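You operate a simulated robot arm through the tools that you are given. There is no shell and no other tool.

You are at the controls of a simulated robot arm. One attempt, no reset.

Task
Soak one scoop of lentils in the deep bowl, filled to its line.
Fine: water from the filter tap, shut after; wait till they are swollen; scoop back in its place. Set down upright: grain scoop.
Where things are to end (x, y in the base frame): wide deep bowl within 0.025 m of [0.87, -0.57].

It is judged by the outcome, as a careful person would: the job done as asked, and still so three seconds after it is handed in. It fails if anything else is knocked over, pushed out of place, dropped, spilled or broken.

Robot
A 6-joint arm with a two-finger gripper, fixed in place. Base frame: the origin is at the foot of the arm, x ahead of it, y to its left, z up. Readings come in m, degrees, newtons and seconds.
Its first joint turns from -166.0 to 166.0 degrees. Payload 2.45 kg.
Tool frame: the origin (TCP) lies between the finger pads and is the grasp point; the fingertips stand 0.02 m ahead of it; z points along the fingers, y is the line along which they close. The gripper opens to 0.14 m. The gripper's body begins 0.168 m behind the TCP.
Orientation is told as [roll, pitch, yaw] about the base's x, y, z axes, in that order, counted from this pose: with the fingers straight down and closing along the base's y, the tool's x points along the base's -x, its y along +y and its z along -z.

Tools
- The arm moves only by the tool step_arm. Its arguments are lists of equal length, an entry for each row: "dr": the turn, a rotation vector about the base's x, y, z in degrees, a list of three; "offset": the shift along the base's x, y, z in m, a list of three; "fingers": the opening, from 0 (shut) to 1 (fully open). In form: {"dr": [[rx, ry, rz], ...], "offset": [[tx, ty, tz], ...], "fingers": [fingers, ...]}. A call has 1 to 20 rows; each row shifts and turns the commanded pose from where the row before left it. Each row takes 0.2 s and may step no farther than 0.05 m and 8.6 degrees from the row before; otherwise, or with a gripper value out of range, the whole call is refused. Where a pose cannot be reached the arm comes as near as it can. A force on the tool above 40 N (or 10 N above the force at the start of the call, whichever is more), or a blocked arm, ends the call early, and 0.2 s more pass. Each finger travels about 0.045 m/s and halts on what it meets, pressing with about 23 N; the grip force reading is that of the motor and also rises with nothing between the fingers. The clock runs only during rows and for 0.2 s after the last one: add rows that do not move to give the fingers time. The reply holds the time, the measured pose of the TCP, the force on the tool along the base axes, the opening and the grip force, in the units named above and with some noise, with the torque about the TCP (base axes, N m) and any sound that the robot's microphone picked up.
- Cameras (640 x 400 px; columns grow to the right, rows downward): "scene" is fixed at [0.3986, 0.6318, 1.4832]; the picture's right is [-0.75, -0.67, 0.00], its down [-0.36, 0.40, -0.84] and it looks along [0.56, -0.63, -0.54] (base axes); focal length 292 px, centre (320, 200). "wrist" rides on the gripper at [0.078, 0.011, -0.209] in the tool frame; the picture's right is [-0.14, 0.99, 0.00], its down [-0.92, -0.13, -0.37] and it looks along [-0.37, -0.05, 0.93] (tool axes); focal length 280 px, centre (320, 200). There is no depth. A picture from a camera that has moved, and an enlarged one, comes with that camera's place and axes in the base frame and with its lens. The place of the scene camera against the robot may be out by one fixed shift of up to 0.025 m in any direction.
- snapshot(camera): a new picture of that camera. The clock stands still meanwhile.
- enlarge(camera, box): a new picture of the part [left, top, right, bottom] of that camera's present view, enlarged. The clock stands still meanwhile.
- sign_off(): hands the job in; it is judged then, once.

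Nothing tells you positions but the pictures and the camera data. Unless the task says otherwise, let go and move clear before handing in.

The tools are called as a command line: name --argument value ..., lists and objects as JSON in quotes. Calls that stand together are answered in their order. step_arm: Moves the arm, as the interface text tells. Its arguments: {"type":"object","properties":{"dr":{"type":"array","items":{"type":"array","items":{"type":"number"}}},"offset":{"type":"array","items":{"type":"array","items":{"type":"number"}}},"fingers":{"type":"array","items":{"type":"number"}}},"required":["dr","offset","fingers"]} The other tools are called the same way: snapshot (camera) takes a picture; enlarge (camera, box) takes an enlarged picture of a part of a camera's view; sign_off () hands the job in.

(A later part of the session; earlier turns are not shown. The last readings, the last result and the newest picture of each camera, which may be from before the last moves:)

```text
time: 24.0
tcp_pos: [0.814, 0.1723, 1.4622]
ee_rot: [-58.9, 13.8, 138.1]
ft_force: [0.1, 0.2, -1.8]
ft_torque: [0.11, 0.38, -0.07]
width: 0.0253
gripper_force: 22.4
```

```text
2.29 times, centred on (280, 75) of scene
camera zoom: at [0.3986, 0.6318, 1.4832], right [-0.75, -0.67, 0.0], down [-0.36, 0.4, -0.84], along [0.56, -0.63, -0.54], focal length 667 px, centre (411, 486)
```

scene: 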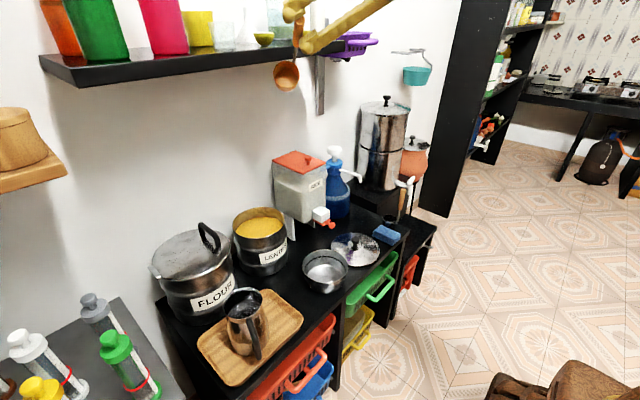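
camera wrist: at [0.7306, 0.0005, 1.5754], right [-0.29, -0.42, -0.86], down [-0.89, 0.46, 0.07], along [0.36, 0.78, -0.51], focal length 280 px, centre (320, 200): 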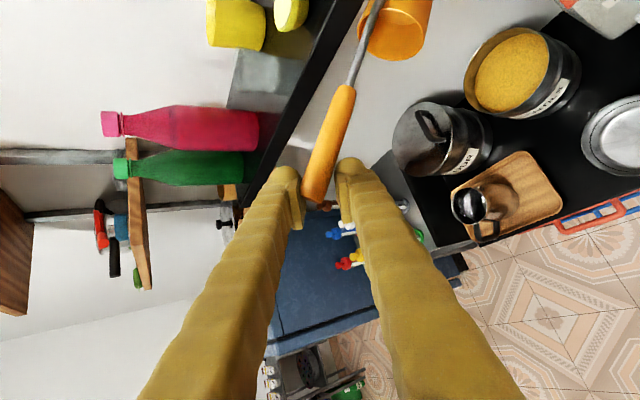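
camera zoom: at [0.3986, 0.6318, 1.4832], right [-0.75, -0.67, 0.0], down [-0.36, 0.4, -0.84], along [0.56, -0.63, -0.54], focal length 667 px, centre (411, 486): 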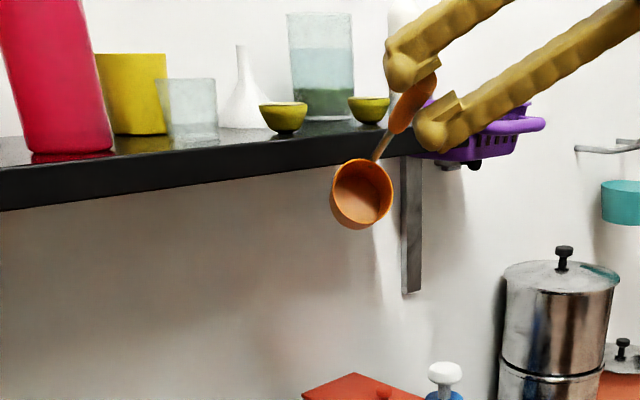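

Clear of the shelf; all the items on it still stand. I'll back further away and unroll the wrist in small batches.

step_arm --dr '[[0, 0, 0], [0, 0, 0], [0, 0, 0], [5.34, 4.43, -3.92], [5.34, 4.43, -3.92], [5.34, 4.43, -3.92]]' --offset '[[-0.03, -0.01, -0.01], [-0.03, -0.01, -0.02], [-0.03, -0.01, -0.02], [0, 0, 0], [0, 0, 0], [0, 0, 0]]' --fingers '[0, 0, 0, 0, 0, 0]'

snapshot --camera "wrist"

snapshot --camera "scene"

```text
time: 25.4
tcp_pos: [0.7215, 0.1714, 1.4483]
ee_rot: [-60.5, -6.8, 126.3]
ft_force: [-0.2, -1.1, -0.7]
ft_torque: [0.07, 0.15, 0.02]
width: 0.0218
gripper_force: 22.8
out of reach, approached as far as the arm can: row 1, 2, 3
```

```text
taken
camera wrist: at [0.6248, -0.0102, 1.5307], right [-0.54, -0.1, -0.84], down [-0.73, 0.55, 0.4], along [0.43, 0.83, -0.37], focal length 280 px, centre (320, 200)
```

wrist: 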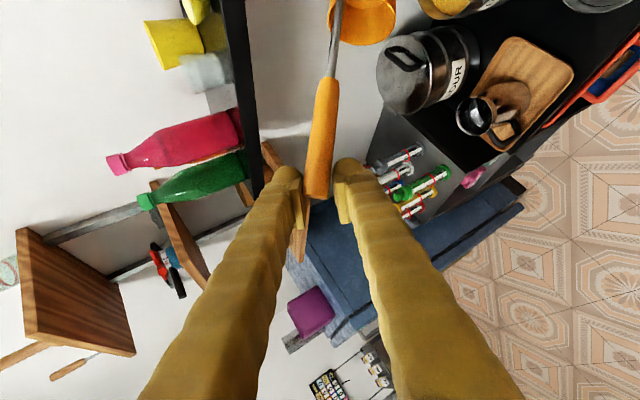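

```text
taken
```

scene: 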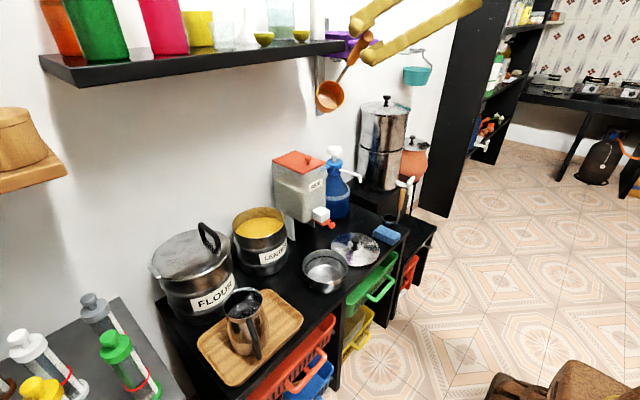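

step_arm --dr '[[5.4, 4.5, -3.95], [5.4, 4.5, -3.95], [5.4, 4.5, -3.95], [5.4, 4.5, -3.95], [5.4, 4.5, -3.95], [5.4, 4.5, -3.95], [5.4, 4.5, -3.95], [0, 0, 0]]' --offset '[[0, 0, 0], [0, 0, 0], [0, 0, -0.01], [0, 0, -0.02], [0, 0, -0.03], [0, 0, -0.03], [0, 0, -0.03], [0, 0, 0]]' --fingers '[0, 0, 0, 0, 0, 0, 0, 0]'

snapshot --camera "wrist"

snapshot --camera "scene"

```text
time: 27.2
tcp_pos: [0.723, 0.1703, 1.3272]
ee_rot: [-38.1, -52.0, 84.9]
ft_force: [0.0, 0.4, -1.1]
ft_torque: [0.0, 0.04, 0.02]
width: 0.0215
gripper_force: 22.5
```

```text
taken
camera wrist: at [0.5703, 0.0119, 1.3631], right [-0.73, 0.63, -0.27], down [-0.1, 0.29, 0.95], along [0.68, 0.72, -0.14], focal length 280 px, centre (320, 200)
```

wrist: 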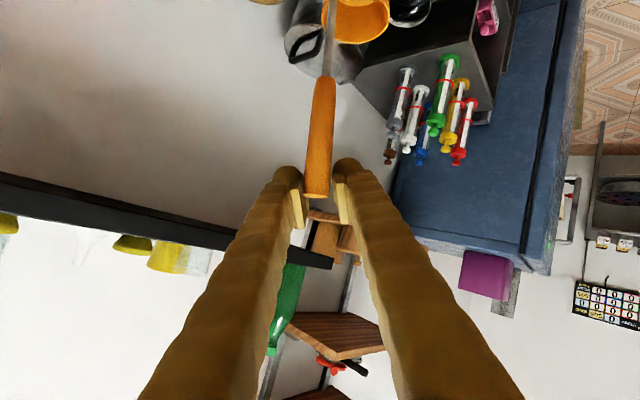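

```text
taken
```

scene: 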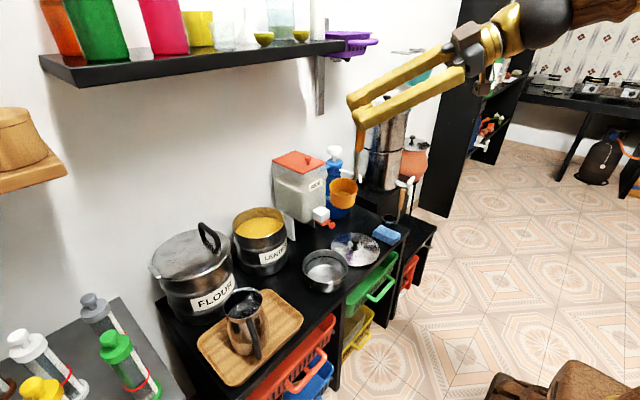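

The scoop is safely held, but it slid and twisted a little in the grip. I'll set it back upright in its place and regrasp with the wrist flipped (camera on top), which gives more roll range. First I need to measure how it hangs.

enlarge --camera "wrist" --box '[260, 0, 400, 220]'

enlarge --camera "scene" --box '[310, 80, 410, 220]'

```text
1.82 times, centred on (330, 110) of wrist
camera zoom: at [0.5703, 0.0119, 1.3631], right [-0.73, 0.63, -0.27], down [-0.1, 0.29, 0.95], along [0.68, 0.72, -0.14], focal length 510 px, centre (302, 364)
```

zoom: 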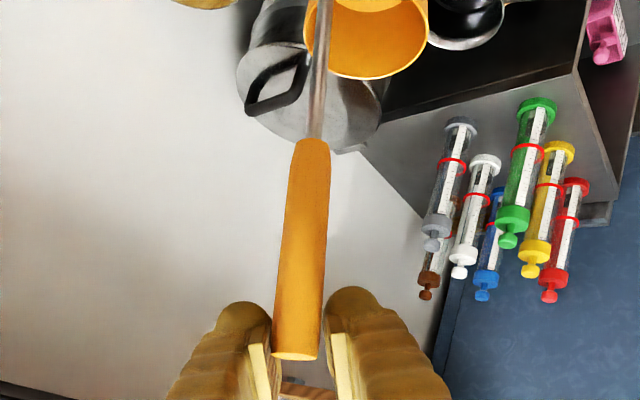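

```text
2.86 times, centred on (360, 150) of scene
camera zoom: at [0.3986, 0.6318, 1.4832], right [-0.75, -0.67, 0.0], down [-0.36, 0.4, -0.84], along [0.56, -0.63, -0.54], focal length 834 px, centre (206, 343)
```

zoom: 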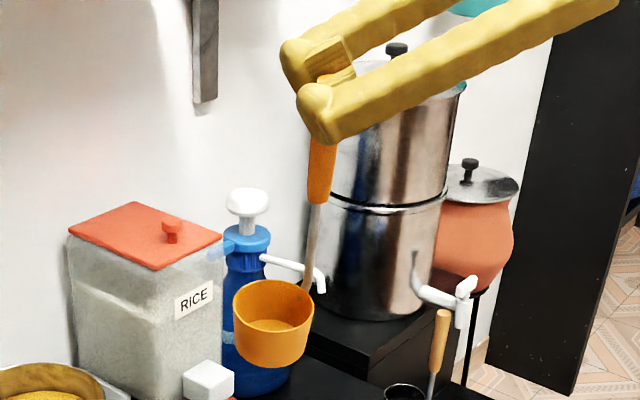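

step_arm --dr '[[4.6, 3.3, 0], [4.6, 3.3, 0], [0, 0, 0], [0, 0, 0], [0, 0, 0], [0, 0, 0]]' --offset '[[0, 0, -0.02], [0, 0, -0.03], [0.0, 0.0, -0.04], [0, 0, -0.04], [0.0, 0, -0.04], [0, 0, 0]]' --fingers '[0, 0, 0, 0, 0, 0]'

snapshot --camera "wrist"

enlarge --camera "scene" --box '[270, 120, 430, 300]'

```text
time: 28.6
tcp_pos: [0.7221, 0.1726, 1.1595]
ee_rot: [-23.4, -59.8, 72.8]
ft_force: [0.1, 0.9, -0.6]
ft_torque: [-0.01, 0.01, -0.03]
width: 0.0211
gripper_force: 23.0
```

```text
taken
camera wrist: at [0.5738, 0.008, 1.1851], right [-0.75, 0.66, -0.08], down [0.01, 0.13, 0.99], along [0.67, 0.74, -0.1], focal length 280 px, centre (320, 200)
```

wrist: 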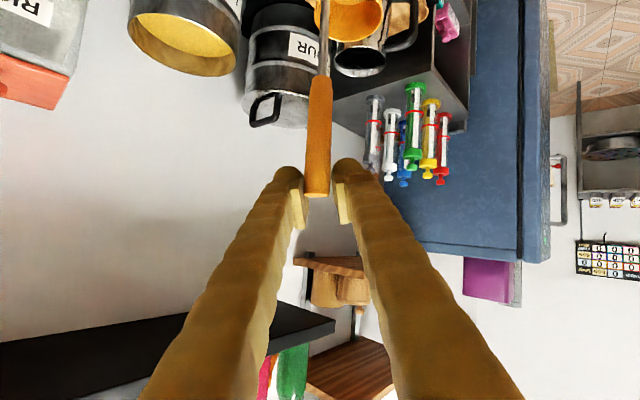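

```text
2.22 times, centred on (350, 210) of scene
camera zoom: at [0.3986, 0.6318, 1.4832], right [-0.75, -0.67, 0.0], down [-0.36, 0.4, -0.84], along [0.56, -0.63, -0.54], focal length 649 px, centre (253, 178)
```

zoom: 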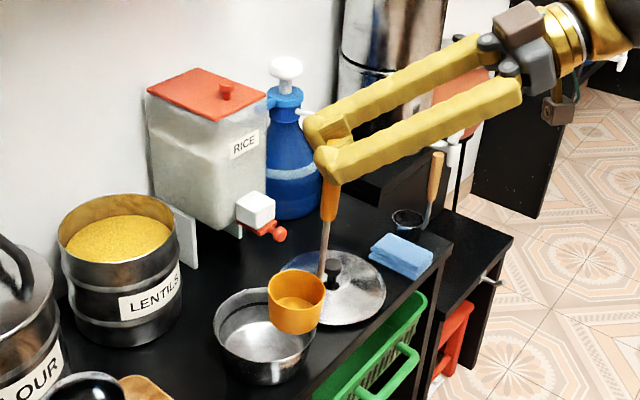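

The scoop now hangs nearly vertical (twisted so its cup is on the left of the handle). I'll trim the tilt and carry it back over its own spot.

step_arm --dr '[[2.0, 1.8, 0], [0, 0, 0], [0, 0, 0], [0, 0, 0], [0, 0, 0], [0, 0, 0], [0, 0, 0]]' --offset '[[0.0205, 0.0054, -0.018], [0.0205, 0.0054, -0.018], [0.0205, 0.0054, -0.018], [0.0205, 0.0054, -0.018], [0.0205, 0.0054, -0.018], [0.0205, 0.0054, -0.018], [0, 0, 0]]' --fingers '[0, 0, 0, 0, 0, 0, 0]'

snapshot --camera "wrist"

enlarge --camera "scene" --box '[220, 160, 400, 310]'

```text
time: 30.2
tcp_pos: [0.8454, 0.2038, 1.0492]
ee_rot: [-18.7, -61.1, 68.5]
ft_force: [-0.2, 0.3, 0.0]
ft_torque: [0.0, 0.01, -0.02]
width: 0.0211
gripper_force: 23.2
```

```text
taken
camera wrist: at [0.698, 0.0383, 1.0755], right [-0.75, 0.66, -0.03], down [0.04, 0.1, 0.99], along [0.66, 0.74, -0.1], focal length 280 px, centre (320, 200)
```

wrist: 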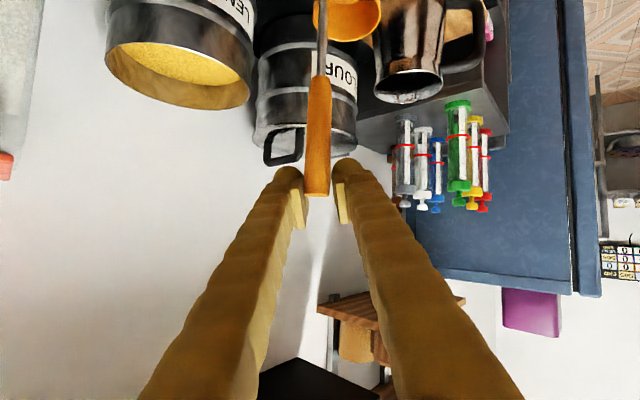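

```text
2.67 times, centred on (310, 235) of scene
camera zoom: at [0.3986, 0.6318, 1.4832], right [-0.75, -0.67, 0.0], down [-0.36, 0.4, -0.84], along [0.56, -0.63, -0.54], focal length 779 px, centre (347, 107)
```

zoom: 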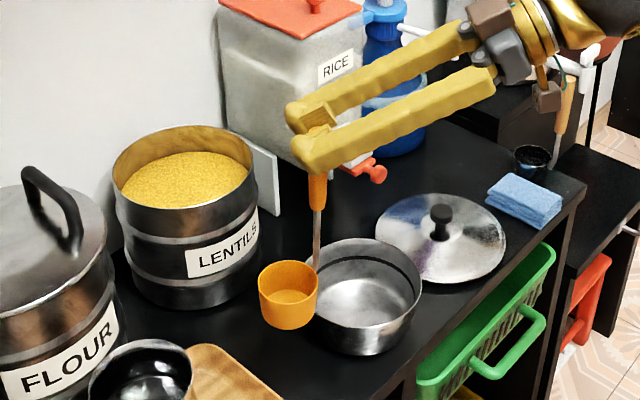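

step_arm --dr '[[-1.0, 0.9, 0], [0, 0, 0], [0, 0, 0], [0, 0, 0], [0, 0, 0]]' --offset '[[0, 0, -0.03], [0, 0, -0.03], [0, 0, -0.03], [0, 0, -0.02], [0, 0, 0]]' --fingers '[0, 0, 0, 0, 0]'

enlarge --camera "scene" --box '[250, 200, 370, 320]'

snapshot --camera "wrist"

```text
time: 31.4
tcp_pos: [0.8462, 0.2039, 0.9403]
ee_rot: [-17.7, -59.9, 67.8]
ft_force: [-1.0, 0.5, -1.3]
ft_torque: [-0.06, -0.01, 0.02]
width: 0.0209
gripper_force: 22.8
```

```text
3.33 times, centred on (310, 260) of scene
camera zoom: at [0.3986, 0.6318, 1.4832], right [-0.75, -0.67, 0.0], down [-0.36, 0.4, -0.84], along [0.56, -0.63, -0.54], focal length 973 px, centre (353, 0)
```

zoom: 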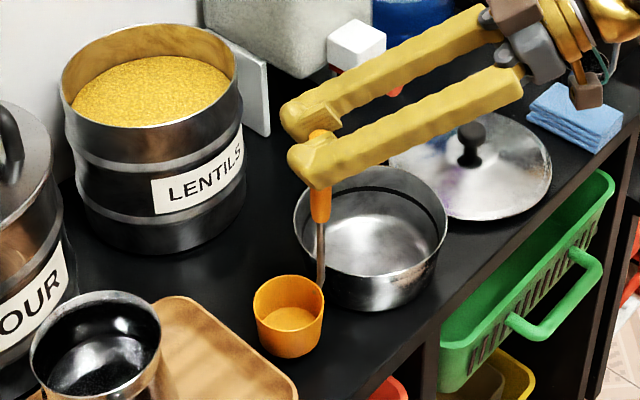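

```text
taken
camera wrist: at [0.6988, 0.0391, 0.9716], right [-0.75, 0.66, -0.03], down [0.06, 0.11, 0.99], along [0.66, 0.74, -0.12], focal length 280 px, centre (320, 200)
```

wrist: 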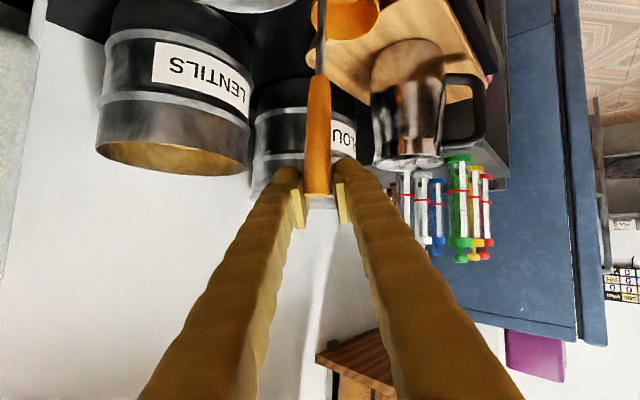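

step_arm --dr '[[0, 0, 0], [0, 0, 0], [0, 0, 0], [0, 0, 0]]' --offset '[[0, 0.002, -0.004], [0, 0, -0.004], [0, 0, -0.004], [0, 0, -0.002]]' --fingers '[0, 0, 0, 0]'

enlarge --camera "scene" --box '[270, 220, 350, 310]'

```text
time: 32.4
tcp_pos: [0.8457, 0.2077, 0.9261]
ee_rot: [-17.7, -59.8, 67.8]
ft_force: [-0.1, 0.5, -1.7]
ft_torque: [0.0, -0.01, -0.02]
width: 0.0206
gripper_force: 23.0
```

```text
4.44 times, centred on (310, 265) of scene
camera zoom: at [0.3986, 0.6318, 1.4832], right [-0.75, -0.67, 0.0], down [-0.36, 0.4, -0.84], along [0.56, -0.63, -0.54], focal length 1298 px, centre (364, -89)
```

zoom: 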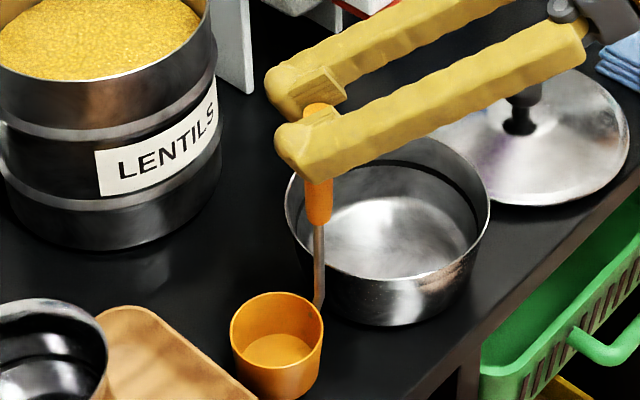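

step_arm --dr '[[0, 0, 0], [0, 0, 0], [0, 0, 0]]' --offset '[[0, 0, -0.002], [0, 0, -0.002], [0, 0, -0.002]]' --fingers '[0, 0, 0]'

```text
time: 33.2
tcp_pos: [0.8459, 0.2075, 0.9221]
ee_rot: [-17.8, -60.0, 67.8]
ft_force: [2.0, -3.6, 21.4]
ft_torque: [-0.06, 0.08, 0.03]
width: 0.0211
gripper_force: 23.3
```

Contact with the counter at TCP z≈0.922. Relieving the pressure slightly, then opening gently.

step_arm --dr '[[0, 0, 0], [0, 0, 0], [0, 0, 0], [0, 0, 0], [0, 0, 0], [0, 0, 0]]' --offset '[[0, 0, 0.0015], [0, 0, 0], [0, 0, 0], [0, 0, 0], [0, 0, 0], [0, 0, 0]]' --fingers '[0, 0.17, 0.2, 0.25, 0.35, 0.45]'

snapshot --camera "wrist"

enlarge --camera "scene" --box '[270, 220, 350, 310]'

```text
time: 34.6
tcp_pos: [0.8451, 0.2059, 0.9214]
ee_rot: [-17.7, -59.8, 67.8]
ft_force: [-0.1, -0.3, 1.0]
ft_torque: [0.01, 0.02, 0.0]
width: 0.0633
gripper_force: 0.0
```

```text
taken
camera wrist: at [0.6982, 0.0417, 0.9525], right [-0.75, 0.66, -0.03], down [0.06, 0.11, 0.99], along [0.66, 0.74, -0.12], focal length 280 px, centre (320, 200)
```

wrist: 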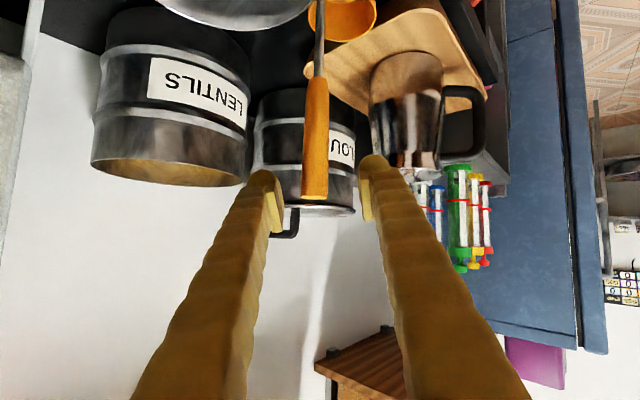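

```text
4.44 times, centred on (310, 265) of scene
camera zoom: at [0.3986, 0.6318, 1.4832], right [-0.75, -0.67, 0.0], down [-0.36, 0.4, -0.84], along [0.56, -0.63, -0.54], focal length 1298 px, centre (364, -89)
```

zoom: 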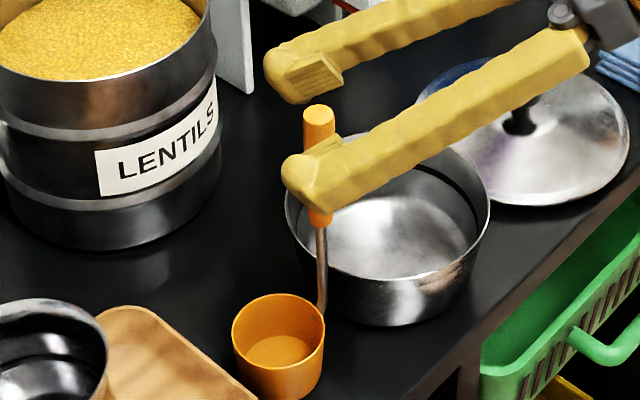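

The scoop stands upright on its own. Retreating and then flipping the wrist 180° in free space.

step_arm --dr '[[0, 0, 0], [0, 0, 0], [0, 0, 0], [0, 0, 0], [0, 0, 0], [0, 0, 0], [0, 0, 0], [0, 0, 0]]' --offset '[[-0.018, -0.02, 0.0147], [-0.018, -0.02, 0.0147], [-0.018, -0.02, 0.0147], [-0.018, -0.02, 0.0147], [-0.01, -0.01, 0.04], [-0.01, 0, 0.04], [0, 0, 0.03], [0, 0, 0]]' --fingers '[0.45, 0.45, 0.45, 0.45, 0.45, 0.45, 0.45, 0.45]'

step_arm --dr '[[4.84, 5.29, -3.95], [4.84, 5.29, -3.95], [4.84, 5.29, -3.95], [4.84, 5.29, -3.95], [4.84, 5.29, -3.95], [0, 0, 0]]' --offset '[[0, 0, 0], [0, 0, 0], [0, 0, 0], [0, 0, 0], [0, 0, 0], [0, 0, 0]]' --fingers '[0.45, 0.45, 0.45, 0.45, 0.45, 0.45]'

snapshot --camera "scene"

```text
time: 36.4
tcp_pos: [0.7522, 0.1185, 1.0916]
ee_rot: [-17.7, -59.7, 67.8]
ft_force: [0.3, 0.5, -1.2]
ft_torque: [-0.01, 0.03, 0.0]
width: 0.063
gripper_force: 0.1
```

```text
time: 37.8
tcp_pos: [0.7534, 0.1175, 1.09]
ee_rot: [43.2, -48.8, -3.8]
ft_force: [-0.1, 0.1, 0.1]
ft_torque: [0.05, 0.03, 0.01]
width: 0.0631
gripper_force: 0.2
```

```text
taken
```

scene: 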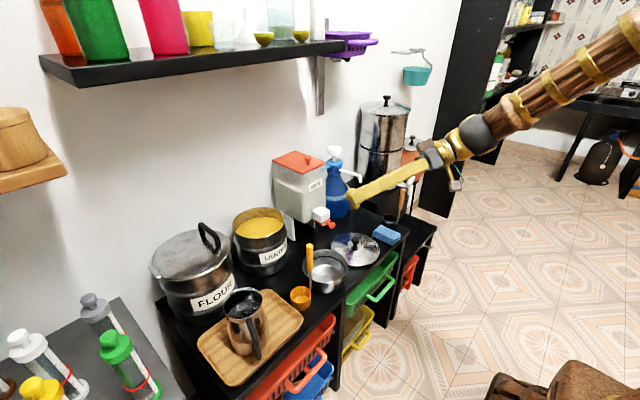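

step_arm --dr '[[4.84, 5.29, -3.95], [4.84, 5.29, -3.95], [4.84, 5.29, -3.95], [4.84, 5.29, -3.95], [4.84, 5.29, -3.95], [4.84, 5.29, -3.95], [4.84, 5.29, -3.95], [4.84, 5.29, -3.95], [0, 0, 0]]' --offset '[[0, 0, 0], [0, 0, 0], [0, 0, 0], [0, 0, 0], [0, 0, 0], [0, 0, 0], [0, 0, 0], [0, 0, 0], [0, 0, 0]]' --fingers '[0.45, 0.45, 0.45, 0.45, 0.45, 0.45, 0.45, 0.45, 0.45]'

step_arm --dr '[[4.84, 5.29, -3.95], [4.84, 5.29, -3.95], [4.84, 5.29, -3.95], [4.84, 5.29, -3.95], [4.84, 5.29, -3.95], [4.84, 5.29, -3.95], [4.84, 5.29, -3.95], [4.84, 5.29, -3.95], [4.84, 5.29, -3.95], [0, 0, 0]]' --offset '[[0, 0, 0], [0, 0, 0], [0, 0, 0], [0, 0, 0], [0, 0, 0], [0, 0, 0], [0, 0, 0], [0, 0, 0], [0, 0, 0], [0, 0, 0]]' --fingers '[0.45, 0.45, 0.45, 0.45, 0.45, 0.45, 0.45, 0.45, 0.45, 0.45]'

snapshot --camera "wrist"

snapshot --camera "scene"

```text
time: 39.8
tcp_pos: [0.7538, 0.1171, 1.0892]
ee_rot: [61.0, 5.5, -45.8]
ft_force: [-0.2, 0.1, 0.6]
ft_torque: [0.02, -0.04, 0.01]
width: 0.0632
gripper_force: 0.1
```

```text
time: 42.0
tcp_pos: [0.7527, 0.1166, 1.0914]
ee_rot: [17.2, 59.4, -112.8]
ft_force: [-0.2, -0.8, -0.6]
ft_torque: [0.01, 0.01, 0.01]
width: 0.0632
gripper_force: 0.1
```

```text
taken
camera wrist: at [0.6543, 0.0117, 1.2607], right [0.75, -0.66, 0.03], down [-0.5, -0.59, -0.63], along [0.44, 0.46, -0.77], focal length 280 px, centre (320, 200)
```

wrist: 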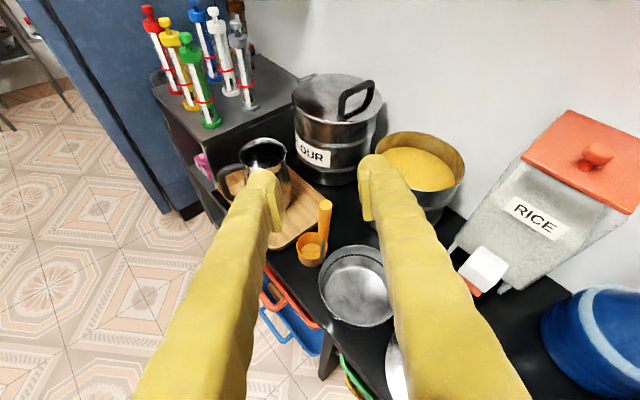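

```text
taken
```

scene: 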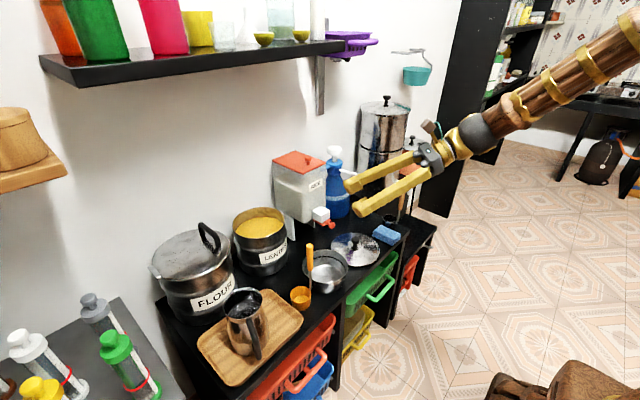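

The flip worked, and the camera now looks down on the work. Let me zoom in to relocate the scoop, bowl and pot precisely.

enlarge --camera "wrist" --box '[260, 120, 480, 330]'

```text
1.90 times, centred on (370, 225) of wrist
camera zoom: at [0.6543, 0.0117, 1.2607], right [0.75, -0.66, 0.03], down [-0.5, -0.59, -0.63], along [0.44, 0.46, -0.77], focal length 534 px, centre (225, 152)
```

zoom: 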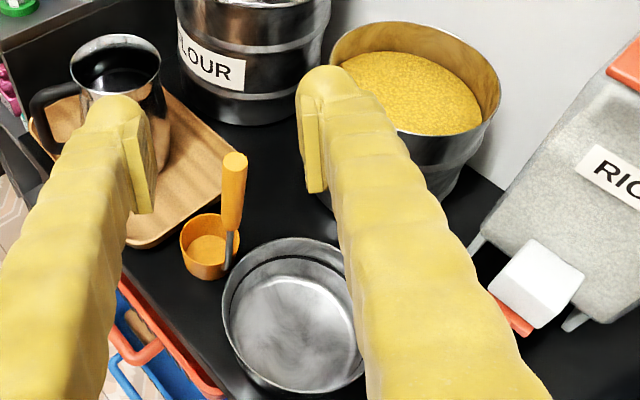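

step_arm --dr '[[0, 0, 7.6], [0, 0, 7.6], [0, 0, 7.6], [0, 0, 7.6], [0, 0, 7.6], [7.97, -0.64, 0], [0.4, 4.7, -1.75], [0.4, 4.7, -1.75], [0, 0, 0]]' --offset '[[0.0165, -0.01, -0.01], [0.0165, -0.01, -0.01], [0.0165, -0.01, -0.01], [0.0165, -0.01, -0.01], [0.0165, -0.01, -0.01], [0, 0, 0], [0, 0, 0], [0, 0, 0], [0, 0, 0]]' --fingers '[0.45, 0.45, 0.45, 0.45, 0.45, 0.45, 0.45, 0.45, 0.45]'

snapshot --camera "wrist"

snapshot --camera "scene"

```text
time: 44.0
tcp_pos: [0.8357, 0.0672, 1.0397]
ee_rot: [-0.5, 69.0, -95.0]
ft_force: [-0.4, 0.1, 0.3]
ft_torque: [0.03, 0.0, 0.04]
width: 0.0631
gripper_force: 0.1
```

```text
taken
camera wrist: at [0.8351, -0.1006, 1.1879], right [0.98, -0.12, -0.13], down [-0.18, -0.66, -0.73], along [0.0, 0.74, -0.67], focal length 280 px, centre (320, 200)
```

wrist: 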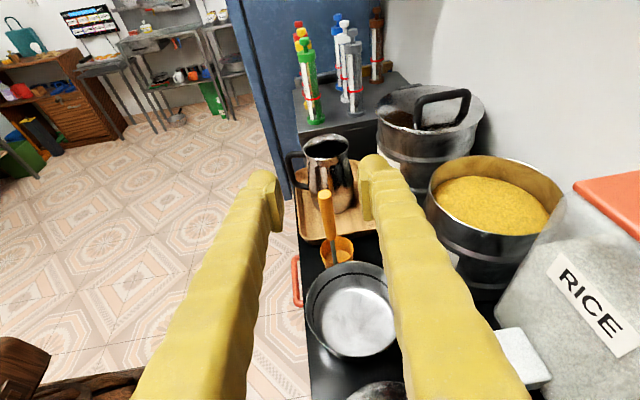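

```text
taken
```

scene: 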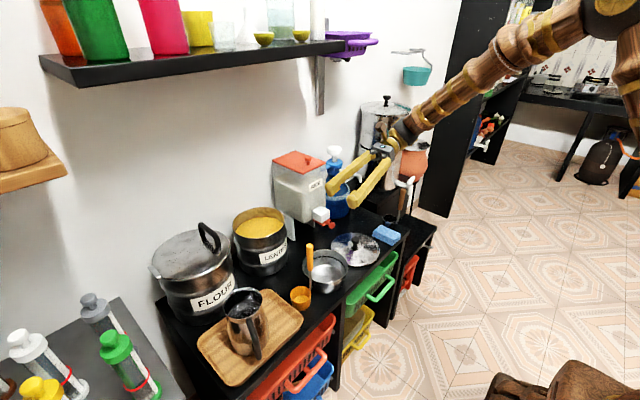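

Orientation is clean (heading 85°, 21° below horizontal, fingers closing horizontally). Descending to the pre-grasp and approaching the handle.

step_arm --dr '[[0, 0, 0], [0, 0, 0], [0, 0, 0], [0, 0, 0], [0, 0, 0], [0, 0, 0]]' --offset '[[0.0007, 0.0073, -0.035], [0.0007, 0.0073, -0.035], [0.0007, 0.0073, -0.035], [0.002, 0.0223, -0.0086], [0.002, 0.0223, -0.0086], [0, 0, 0]]' --fingers '[0.45, 0.45, 0.45, 0.45, 0.45, 0.45]'

snapshot --camera "wrist"

enlarge --camera "scene" --box '[250, 160, 410, 310]'

```text
time: 45.4
tcp_pos: [0.8414, 0.135, 0.9167]
ee_rot: [-0.5, 69.0, -94.8]
ft_force: [0.1, 0.3, -0.6]
ft_torque: [-0.03, 0.03, 0.01]
width: 0.0631
gripper_force: 0.1
```

```text
taken
camera wrist: at [0.8406, -0.0337, 1.0643], right [0.98, -0.12, -0.13], down [-0.18, -0.66, -0.73], along [0.0, 0.74, -0.67], focal length 280 px, centre (320, 200)
```

wrist: 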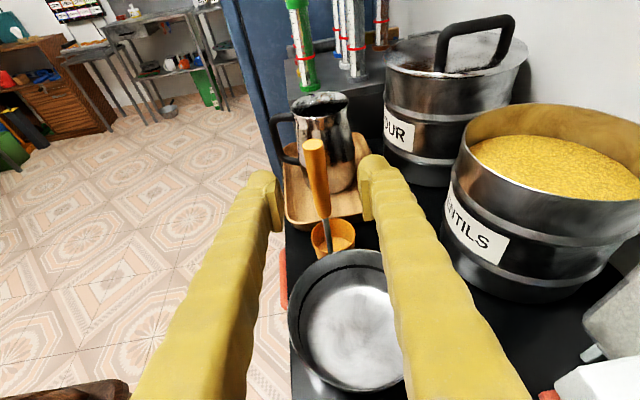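

```text
2.67 times, centred on (330, 235) of scene
camera zoom: at [0.3986, 0.6318, 1.4832], right [-0.75, -0.67, 0.0], down [-0.36, 0.4, -0.84], along [0.56, -0.63, -0.54], focal length 779 px, centre (293, 107)
```

zoom: 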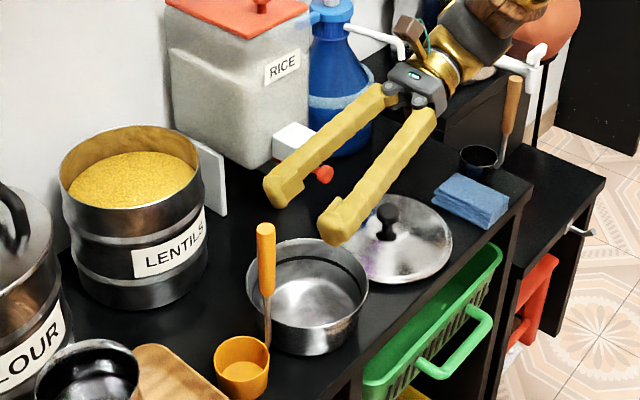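

step_arm --dr '[[0, 0, 0], [0, 0, 0], [0, 0, 0], [0, 0, 0]]' --offset '[[0.0013, 0.0219, -0.0082], [0.0013, 0.0219, -0.0082], [0.0013, 0.0219, -0.0082], [0, 0, 0]]' --fingers '[0.45, 0.45, 0.45, 0.45]'

snapshot --camera "wrist"

enlarge --camera "scene" --box '[250, 200, 370, 310]'

```text
time: 46.4
tcp_pos: [0.8467, 0.1987, 0.8927]
ee_rot: [-0.4, 69.1, -94.8]
ft_force: [0.1, 0.4, 0.6]
ft_torque: [0.0, -0.02, 0.01]
width: 0.0629
gripper_force: 0.1
```

```text
taken
camera wrist: at [0.8463, 0.0309, 1.041], right [0.98, -0.12, -0.13], down [-0.18, -0.66, -0.73], along [0.0, 0.74, -0.67], focal length 280 px, centre (320, 200)
```

wrist: 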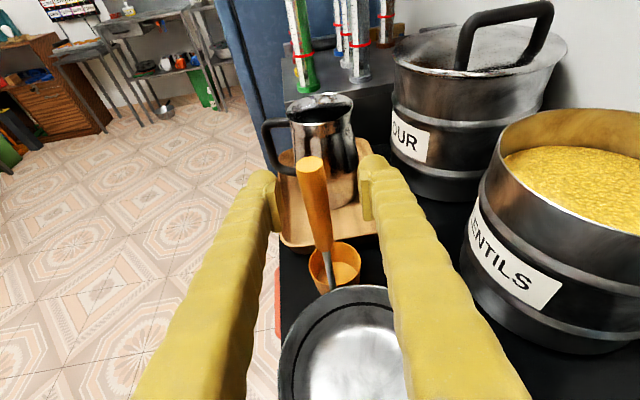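

```text
3.64 times, centred on (310, 255) of scene
camera zoom: at [0.3986, 0.6318, 1.4832], right [-0.75, -0.67, 0.0], down [-0.36, 0.4, -0.84], along [0.56, -0.63, -0.54], focal length 1062 px, centre (356, 0)
```

zoom: 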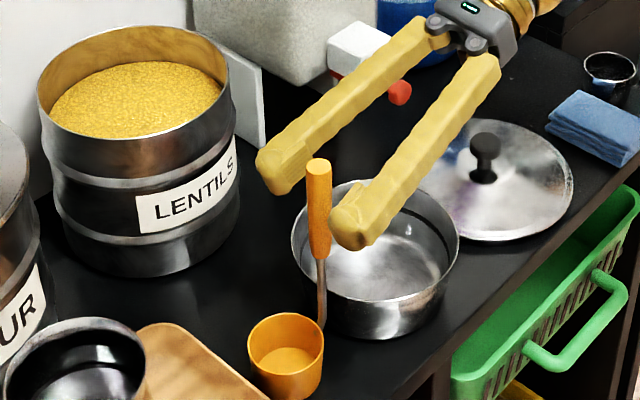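

step_arm --dr '[[0, 0, 0], [0, 0, 0], [0, 0, 0], [0, 0, 0], [0, 0, 0], [0, 0, 0]]' --offset '[[0, 0, 0], [0, 0, 0], [0, 0, 0], [0, 0, 0], [0, 0, 0], [0, 0, 0]]' --fingers '[0.3, 0.2, 0.1, 0, 0, 0]'

step_arm --dr '[[0, 0, 0], [0, 0, 0], [0, 0, 0], [0, 0, 0], [0, 0, 0]]' --offset '[[0, 0, 0.01], [0, 0, 0.03], [0, 0, 0.04], [0, 0, 0.04], [0, 0, 0.01]]' --fingers '[0, 0, 0, 0, 0]'

snapshot --camera "wrist"

enlarge --camera "scene" --box '[250, 160, 410, 310]'

```text
time: 47.8
tcp_pos: [0.8475, 0.1981, 0.894]
ee_rot: [-0.5, 69.0, -94.8]
ft_force: [0.3, -0.3, 0.7]
ft_torque: [-0.03, 0.0, -0.03]
width: 0.0216
gripper_force: 23.0
```

```text
time: 49.0
tcp_pos: [0.8476, 0.1986, 1.0241]
ee_rot: [-0.4, 69.0, -94.8]
ft_force: [0.3, 0.2, -0.5]
ft_torque: [-0.02, -0.03, -0.01]
width: 0.0215
gripper_force: 22.6
```

```text
taken
camera wrist: at [0.846, 0.0316, 1.1705], right [0.98, -0.12, -0.13], down [-0.18, -0.66, -0.73], along [0.0, 0.74, -0.67], focal length 280 px, centre (320, 200)
```

wrist: 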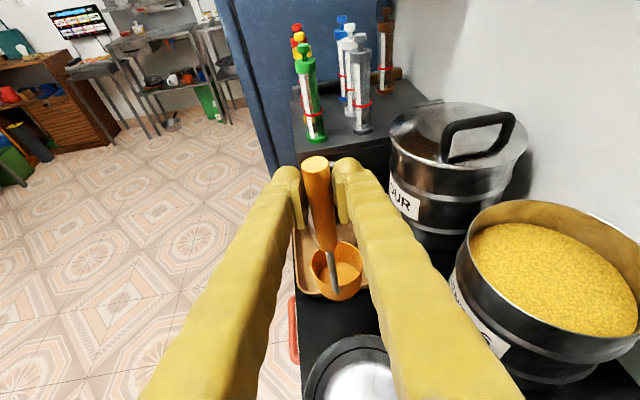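

```text
2.67 times, centred on (330, 235) of scene
camera zoom: at [0.3986, 0.6318, 1.4832], right [-0.75, -0.67, 0.0], down [-0.36, 0.4, -0.84], along [0.56, -0.63, -0.54], focal length 779 px, centre (293, 107)
```

zoom: 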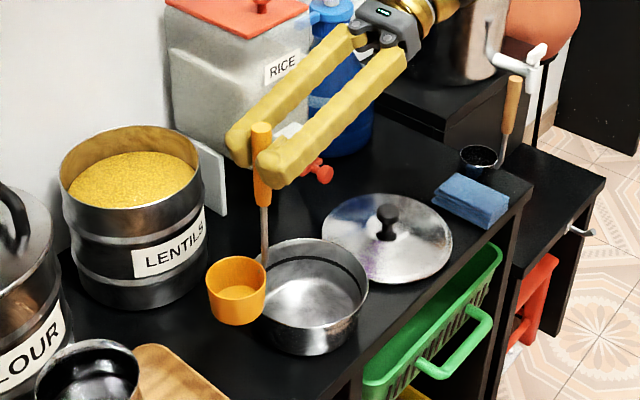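

Solid grasp, cup dead ahead of the handle. Raising it and turning the tool to face the lentil pot.

step_arm --dr '[[0, 0, 0], [0, 0, 0], [0, 0, -7.6], [0, 0, -7.6], [0, 0, -7.6], [0, 0, -7.6], [0, 0, 0]]' --offset '[[0, 0, 0.04], [0, 0, 0.04], [0, 0, 0.02], [0, 0, 0], [0, 0, 0], [0, 0, 0], [0, 0, 0]]' --fingers '[0, 0, 0, 0, 0, 0, 0]'

step_arm --dr '[[0, 0, -7.6], [0, 0, -7.6], [0, 0, 0]]' --offset '[[0, 0, 0], [0, 0, 0], [0, 0, 0]]' --fingers '[0, 0, 0]'

snapshot --camera "wrist"

snapshot --camera "scene"

```text
time: 50.6
tcp_pos: [0.845, 0.1975, 1.1226]
ee_rot: [-0.5, 68.9, -125.3]
ft_force: [-0.1, 0.8, -1.1]
ft_torque: [-0.05, 0.02, 0.01]
width: 0.0214
gripper_force: 22.7
```

```text
time: 51.4
tcp_pos: [0.8468, 0.199, 1.1236]
ee_rot: [-0.5, 69.0, -140.5]
ft_force: [-0.1, 0.7, 0.1]
ft_torque: [-0.04, -0.02, -0.01]
width: 0.0213
gripper_force: 23.2
```

```text
taken
camera wrist: at [0.7261, 0.0827, 1.2704], right [0.6, -0.79, -0.13], down [-0.6, -0.33, -0.73], along [0.53, 0.51, -0.67], focal length 280 px, centre (320, 200)
```

wrist: 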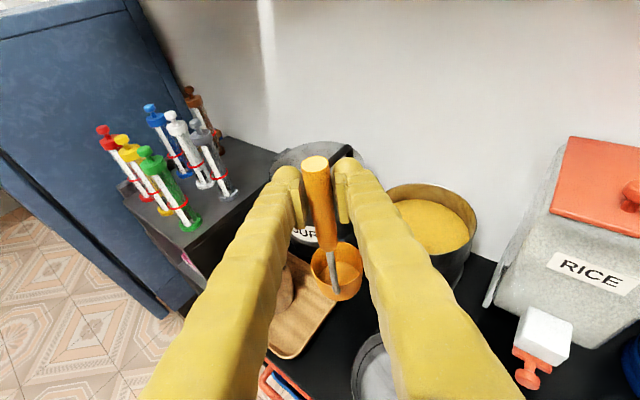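

```text
taken
```

scene: 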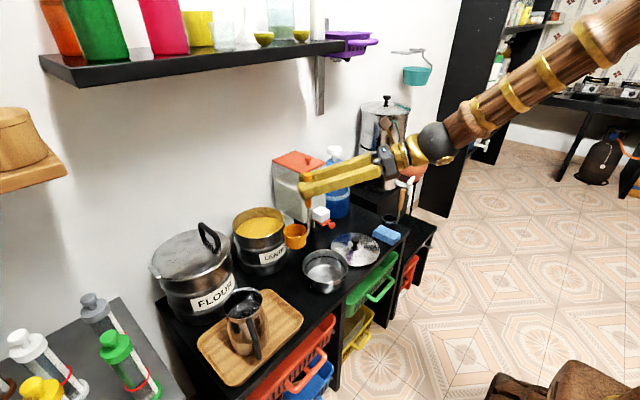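

Stable at heading ~39°. Yawing a little further and moving the scoop above the lentil pot.

step_arm --dr '[[0, 0, -8], [0, 0, 0], [0, 0, 0], [0, 0, 0], [0, 0, 0], [0, 0, 0], [0, 0, 0]]' --offset '[[0.0, 0, 0.005], [0.035, -0.006, 0], [0.035, -0.006, 0], [0.035, -0.006, 0], [0.035, -0.006, 0], [0.035, -0.006, 0], [0, 0, 0]]' --fingers '[0, 0, 0, 0, 0, 0, 0]'

snapshot --camera "wrist"

enlarge --camera "scene" --box '[200, 100, 400, 280]'

```text
time: 53.0
tcp_pos: [1.0202, 0.1689, 1.1288]
ee_rot: [-0.5, 69.1, -148.4]
ft_force: [-0.3, 0.5, -0.6]
ft_torque: [0.0, 0.01, 0.0]
width: 0.0213
gripper_force: 23.1
```

```text
taken
camera wrist: at [0.8853, 0.0711, 1.2766], right [0.48, -0.87, -0.13], down [-0.64, -0.25, -0.73], along [0.6, 0.44, -0.67], focal length 280 px, centre (320, 200)
```

wrist: 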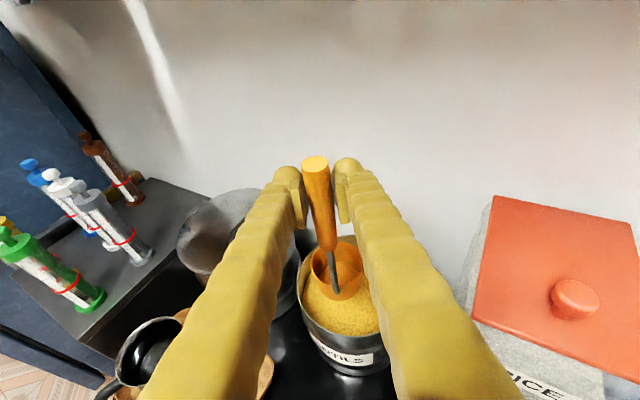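

```text
2.22 times, centred on (300, 190) of scene
camera zoom: at [0.3986, 0.6318, 1.4832], right [-0.75, -0.67, 0.0], down [-0.36, 0.4, -0.84], along [0.56, -0.63, -0.54], focal length 649 px, centre (364, 222)
```

zoom: 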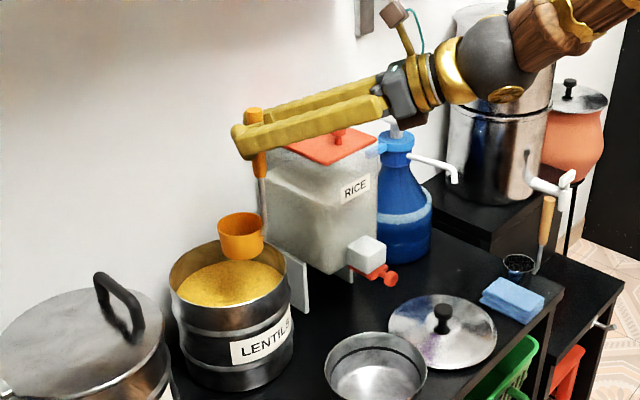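

enlarge --camera "wrist" --box '[240, 140, 520, 400]'

```text
1.54 times, centred on (380, 270) of wrist
camera zoom: at [0.8853, 0.0711, 1.2766], right [0.48, -0.87, -0.13], down [-0.64, -0.25, -0.73], along [0.6, 0.44, -0.67], focal length 431 px, centre (228, 92)
```

zoom: 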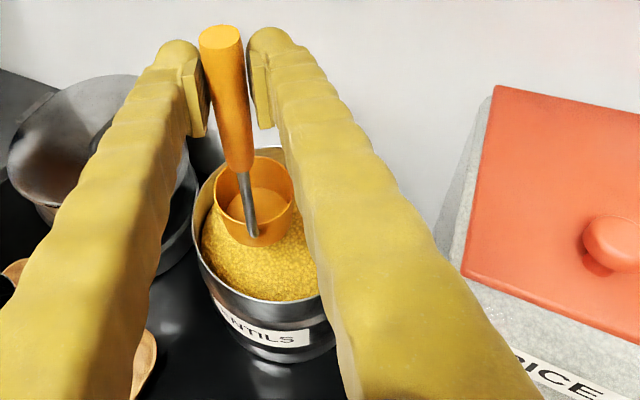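

Over the pot. Leaning the scoop 45° to the left (pure wrist roll, now mid-range) while staying above the rim.

step_arm --dr '[[-5.98, -3.66, 2.69], [-5.98, -3.66, 2.69], [-5.98, -3.66, 2.69], [0, 0, 0]]' --offset '[[-0.0006, 0.0092, -0.0115], [-0.0006, 0.0092, -0.0115], [-0.0006, 0.0092, -0.0115], [0, 0, 0]]' --fingers '[0, 0, 0, 0]'

step_arm --dr '[[-5.98, -3.66, 2.69], [-5.98, -3.66, 2.69], [-5.98, -3.66, 2.69], [0, 0, 0]]' --offset '[[-0.0006, 0.0092, -0.0115], [-0.0006, 0.0092, -0.0115], [-0.0006, 0.0092, -0.0115], [0, 0, 0]]' --fingers '[0, 0, 0, 0]'

enlarge --camera "wrist" --box '[160, 100, 480, 400]'

enlarge --camera "scene" --box '[200, 100, 400, 280]'

```text
time: 54.0
tcp_pos: [1.0186, 0.1964, 1.0945]
ee_rot: [44.5, 59.6, -99.1]
ft_force: [0.4, -0.4, -1.6]
ft_torque: [0.02, 0.05, 0.02]
width: 0.021
gripper_force: 23.5
```

```text
time: 55.0
tcp_pos: [1.017, 0.2229, 1.0588]
ee_rot: [61.0, 41.1, -78.1]
ft_force: [0.7, -0.4, -0.8]
ft_torque: [0.05, 0.11, -0.01]
width: 0.0214
gripper_force: 23.3
```

```text
1.33 times, centred on (320, 250) of wrist
camera zoom: at [0.847, 0.1727, 1.1932], right [0.61, -0.56, 0.56], down [-0.22, -0.8, -0.56], along [0.76, 0.21, -0.61], focal length 374 px, centre (320, 133)
```

zoom: 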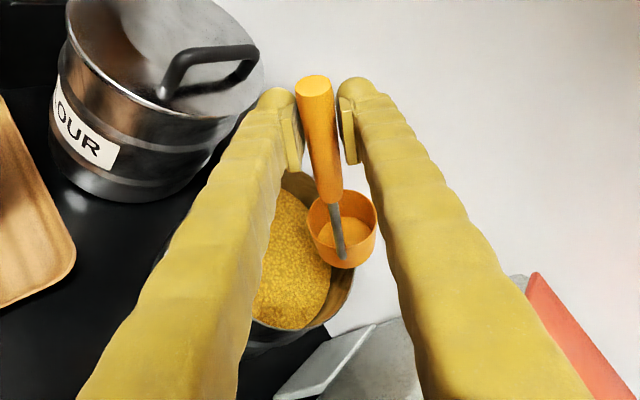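

```text
2.22 times, centred on (300, 190) of scene
camera zoom: at [0.3986, 0.6318, 1.4832], right [-0.75, -0.67, 0.0], down [-0.36, 0.4, -0.84], along [0.56, -0.63, -0.54], focal length 649 px, centre (364, 222)
```

zoom: 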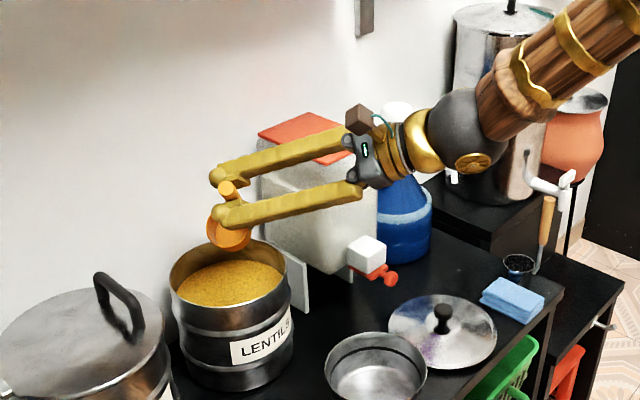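

Cup is over the pot, just right of centre. Lowering into the lentils slowly, watching the force.

step_arm --dr '[[0, 0, 0], [0, 0, 0], [0, 0, 0], [0, 0, 0], [0, 0, 0]]' --offset '[[0, 0, -0.025], [0, 0, -0.025], [0, 0, -0.012], [0, 0, -0.012], [0, 0, -0.006]]' --fingers '[0, 0, 0, 0, 0]'

enlarge --camera "scene" --box '[220, 150, 340, 280]'

enlarge --camera "wrist" --box '[220, 100, 480, 360]'

```text
time: 56.2
tcp_pos: [1.0179, 0.2238, 0.9784]
ee_rot: [61.1, 41.2, -78.1]
ft_force: [-0.2, -0.6, -1.4]
ft_torque: [0.04, 0.08, -0.01]
width: 0.0211
gripper_force: 22.9
```

```text
3.08 times, centred on (280, 215) of scene
camera zoom: at [0.3986, 0.6318, 1.4832], right [-0.75, -0.67, 0.0], down [-0.36, 0.4, -0.84], along [0.56, -0.63, -0.54], focal length 898 px, centre (443, 154)
```

zoom: 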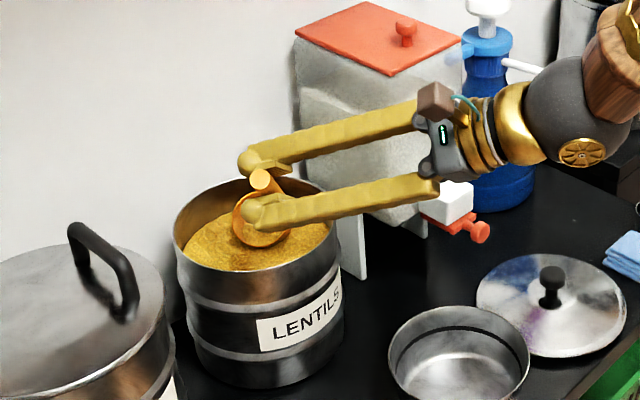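

```text
1.54 times, centred on (350, 230) of wrist
camera zoom: at [0.8471, 0.1736, 1.1135], right [0.61, -0.56, 0.56], down [-0.23, -0.8, -0.56], along [0.76, 0.21, -0.61], focal length 431 px, centre (274, 154)
```

zoom: 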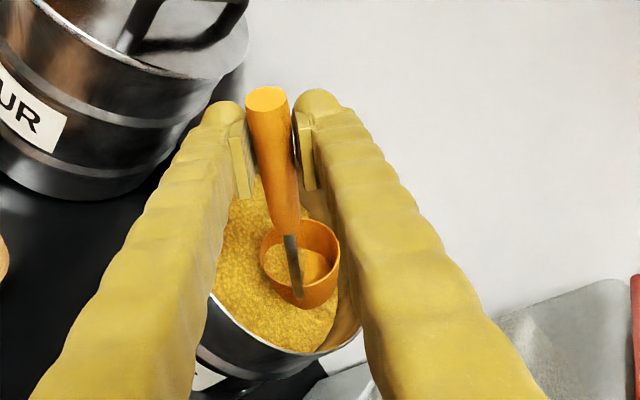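

step_arm --dr '[[0, 0, 0], [0, 0, 0], [0, 0, 0], [0, 0, 0], [0, 0, 0]]' --offset '[[0, 0, -0.01], [0, 0, -0.01], [0, 0, -0.01], [0, 0, -0.01], [0, 0, -0.008]]' --fingers '[0, 0, 0, 0, 0]'

enlarge --camera "scene" --box '[220, 170, 320, 280]'

enlarge --camera "wrist" --box '[220, 100, 480, 360]'

```text
time: 57.4
tcp_pos: [1.016, 0.224, 0.9319]
ee_rot: [61.1, 41.2, -78.2]
ft_force: [0.6, -0.6, -1.7]
ft_torque: [0.13, 0.16, 0.0]
width: 0.0214
gripper_force: 23.4
```

```text
3.64 times, centred on (270, 225) of scene
camera zoom: at [0.3986, 0.6318, 1.4832], right [-0.75, -0.67, 0.0], down [-0.36, 0.4, -0.84], along [0.56, -0.63, -0.54], focal length 1062 px, centre (502, 109)
```

zoom: 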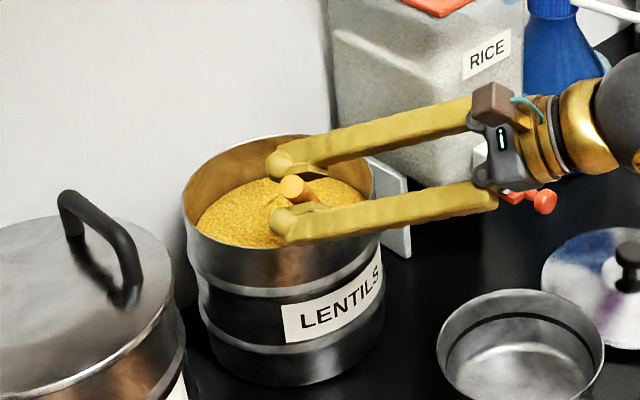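

```text
1.54 times, centred on (350, 230) of wrist
camera zoom: at [0.847, 0.174, 1.0662], right [0.61, -0.56, 0.56], down [-0.23, -0.8, -0.56], along [0.76, 0.21, -0.61], focal length 431 px, centre (274, 154)
```

zoom: 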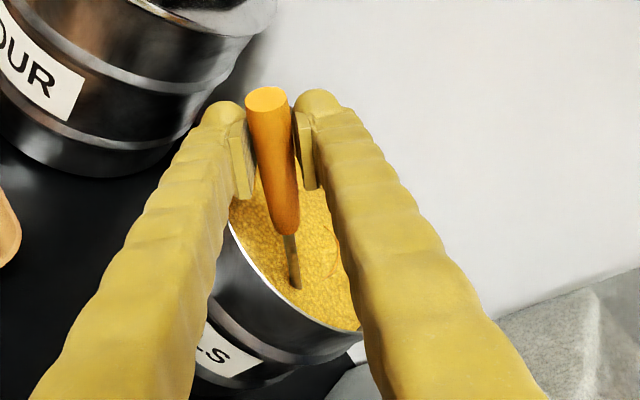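

The cup is fully buried and nothing resists. Rolling it back upright within the lentils while sweeping across.

step_arm --dr '[[5.98, 3.66, -2.69], [5.98, 3.66, -2.69], [5.98, 3.66, -2.69], [5.98, 3.66, -2.69], [5.98, 3.66, -2.69], [5.98, 3.66, -2.69], [0, 0, 0], [0, 0, 0]]' --offset '[[0.0072, -0.0077, 0.0057], [0.0072, -0.0077, 0.0057], [0.0072, -0.0077, 0.0057], [0.0072, -0.0077, 0.0057], [0.0072, -0.0077, 0.0057], [0.0072, -0.0077, 0.0057], [0, 0, 0], [0, 0, 0]]' --fingers '[0, 0, 0, 0, 0, 0, 0, 0]'

enlarge --camera "wrist" --box '[200, 100, 500, 400]'

enlarge --camera "scene" --box '[220, 150, 340, 280]'

```text
time: 59.2
tcp_pos: [1.0593, 0.1774, 0.965]
ee_rot: [-0.5, 69.0, -148.6]
ft_force: [0.0, -0.5, -2.6]
ft_torque: [-0.04, 0.08, -0.02]
width: 0.0212
gripper_force: 22.6
```

```text
1.33 times, centred on (350, 250) of wrist
camera zoom: at [0.9255, 0.0785, 1.1136], right [0.48, -0.87, -0.13], down [-0.64, -0.25, -0.73], along [0.6, 0.44, -0.67], focal length 374 px, centre (280, 133)
```

zoom: 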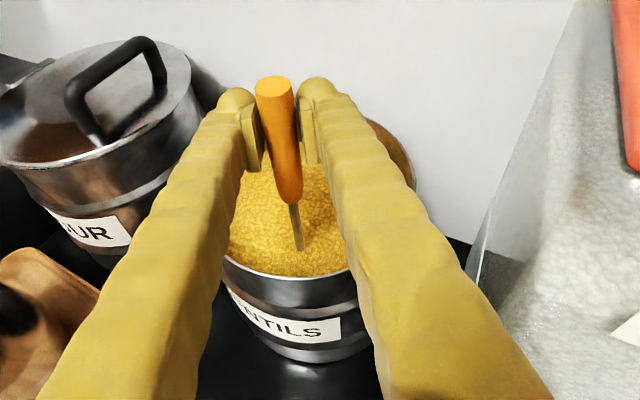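

```text
3.08 times, centred on (280, 215) of scene
camera zoom: at [0.3986, 0.6318, 1.4832], right [-0.75, -0.67, 0.0], down [-0.36, 0.4, -0.84], along [0.56, -0.63, -0.54], focal length 898 px, centre (443, 154)
```

zoom: 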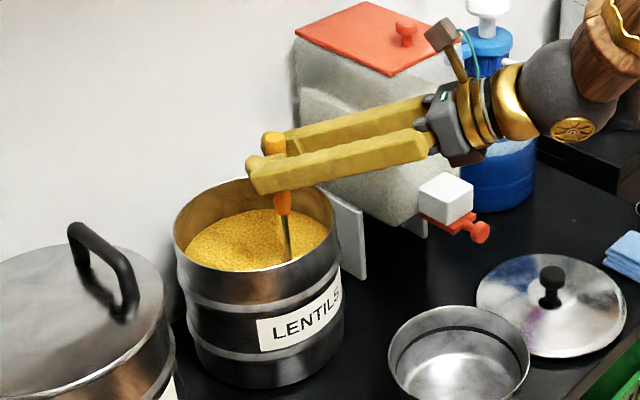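

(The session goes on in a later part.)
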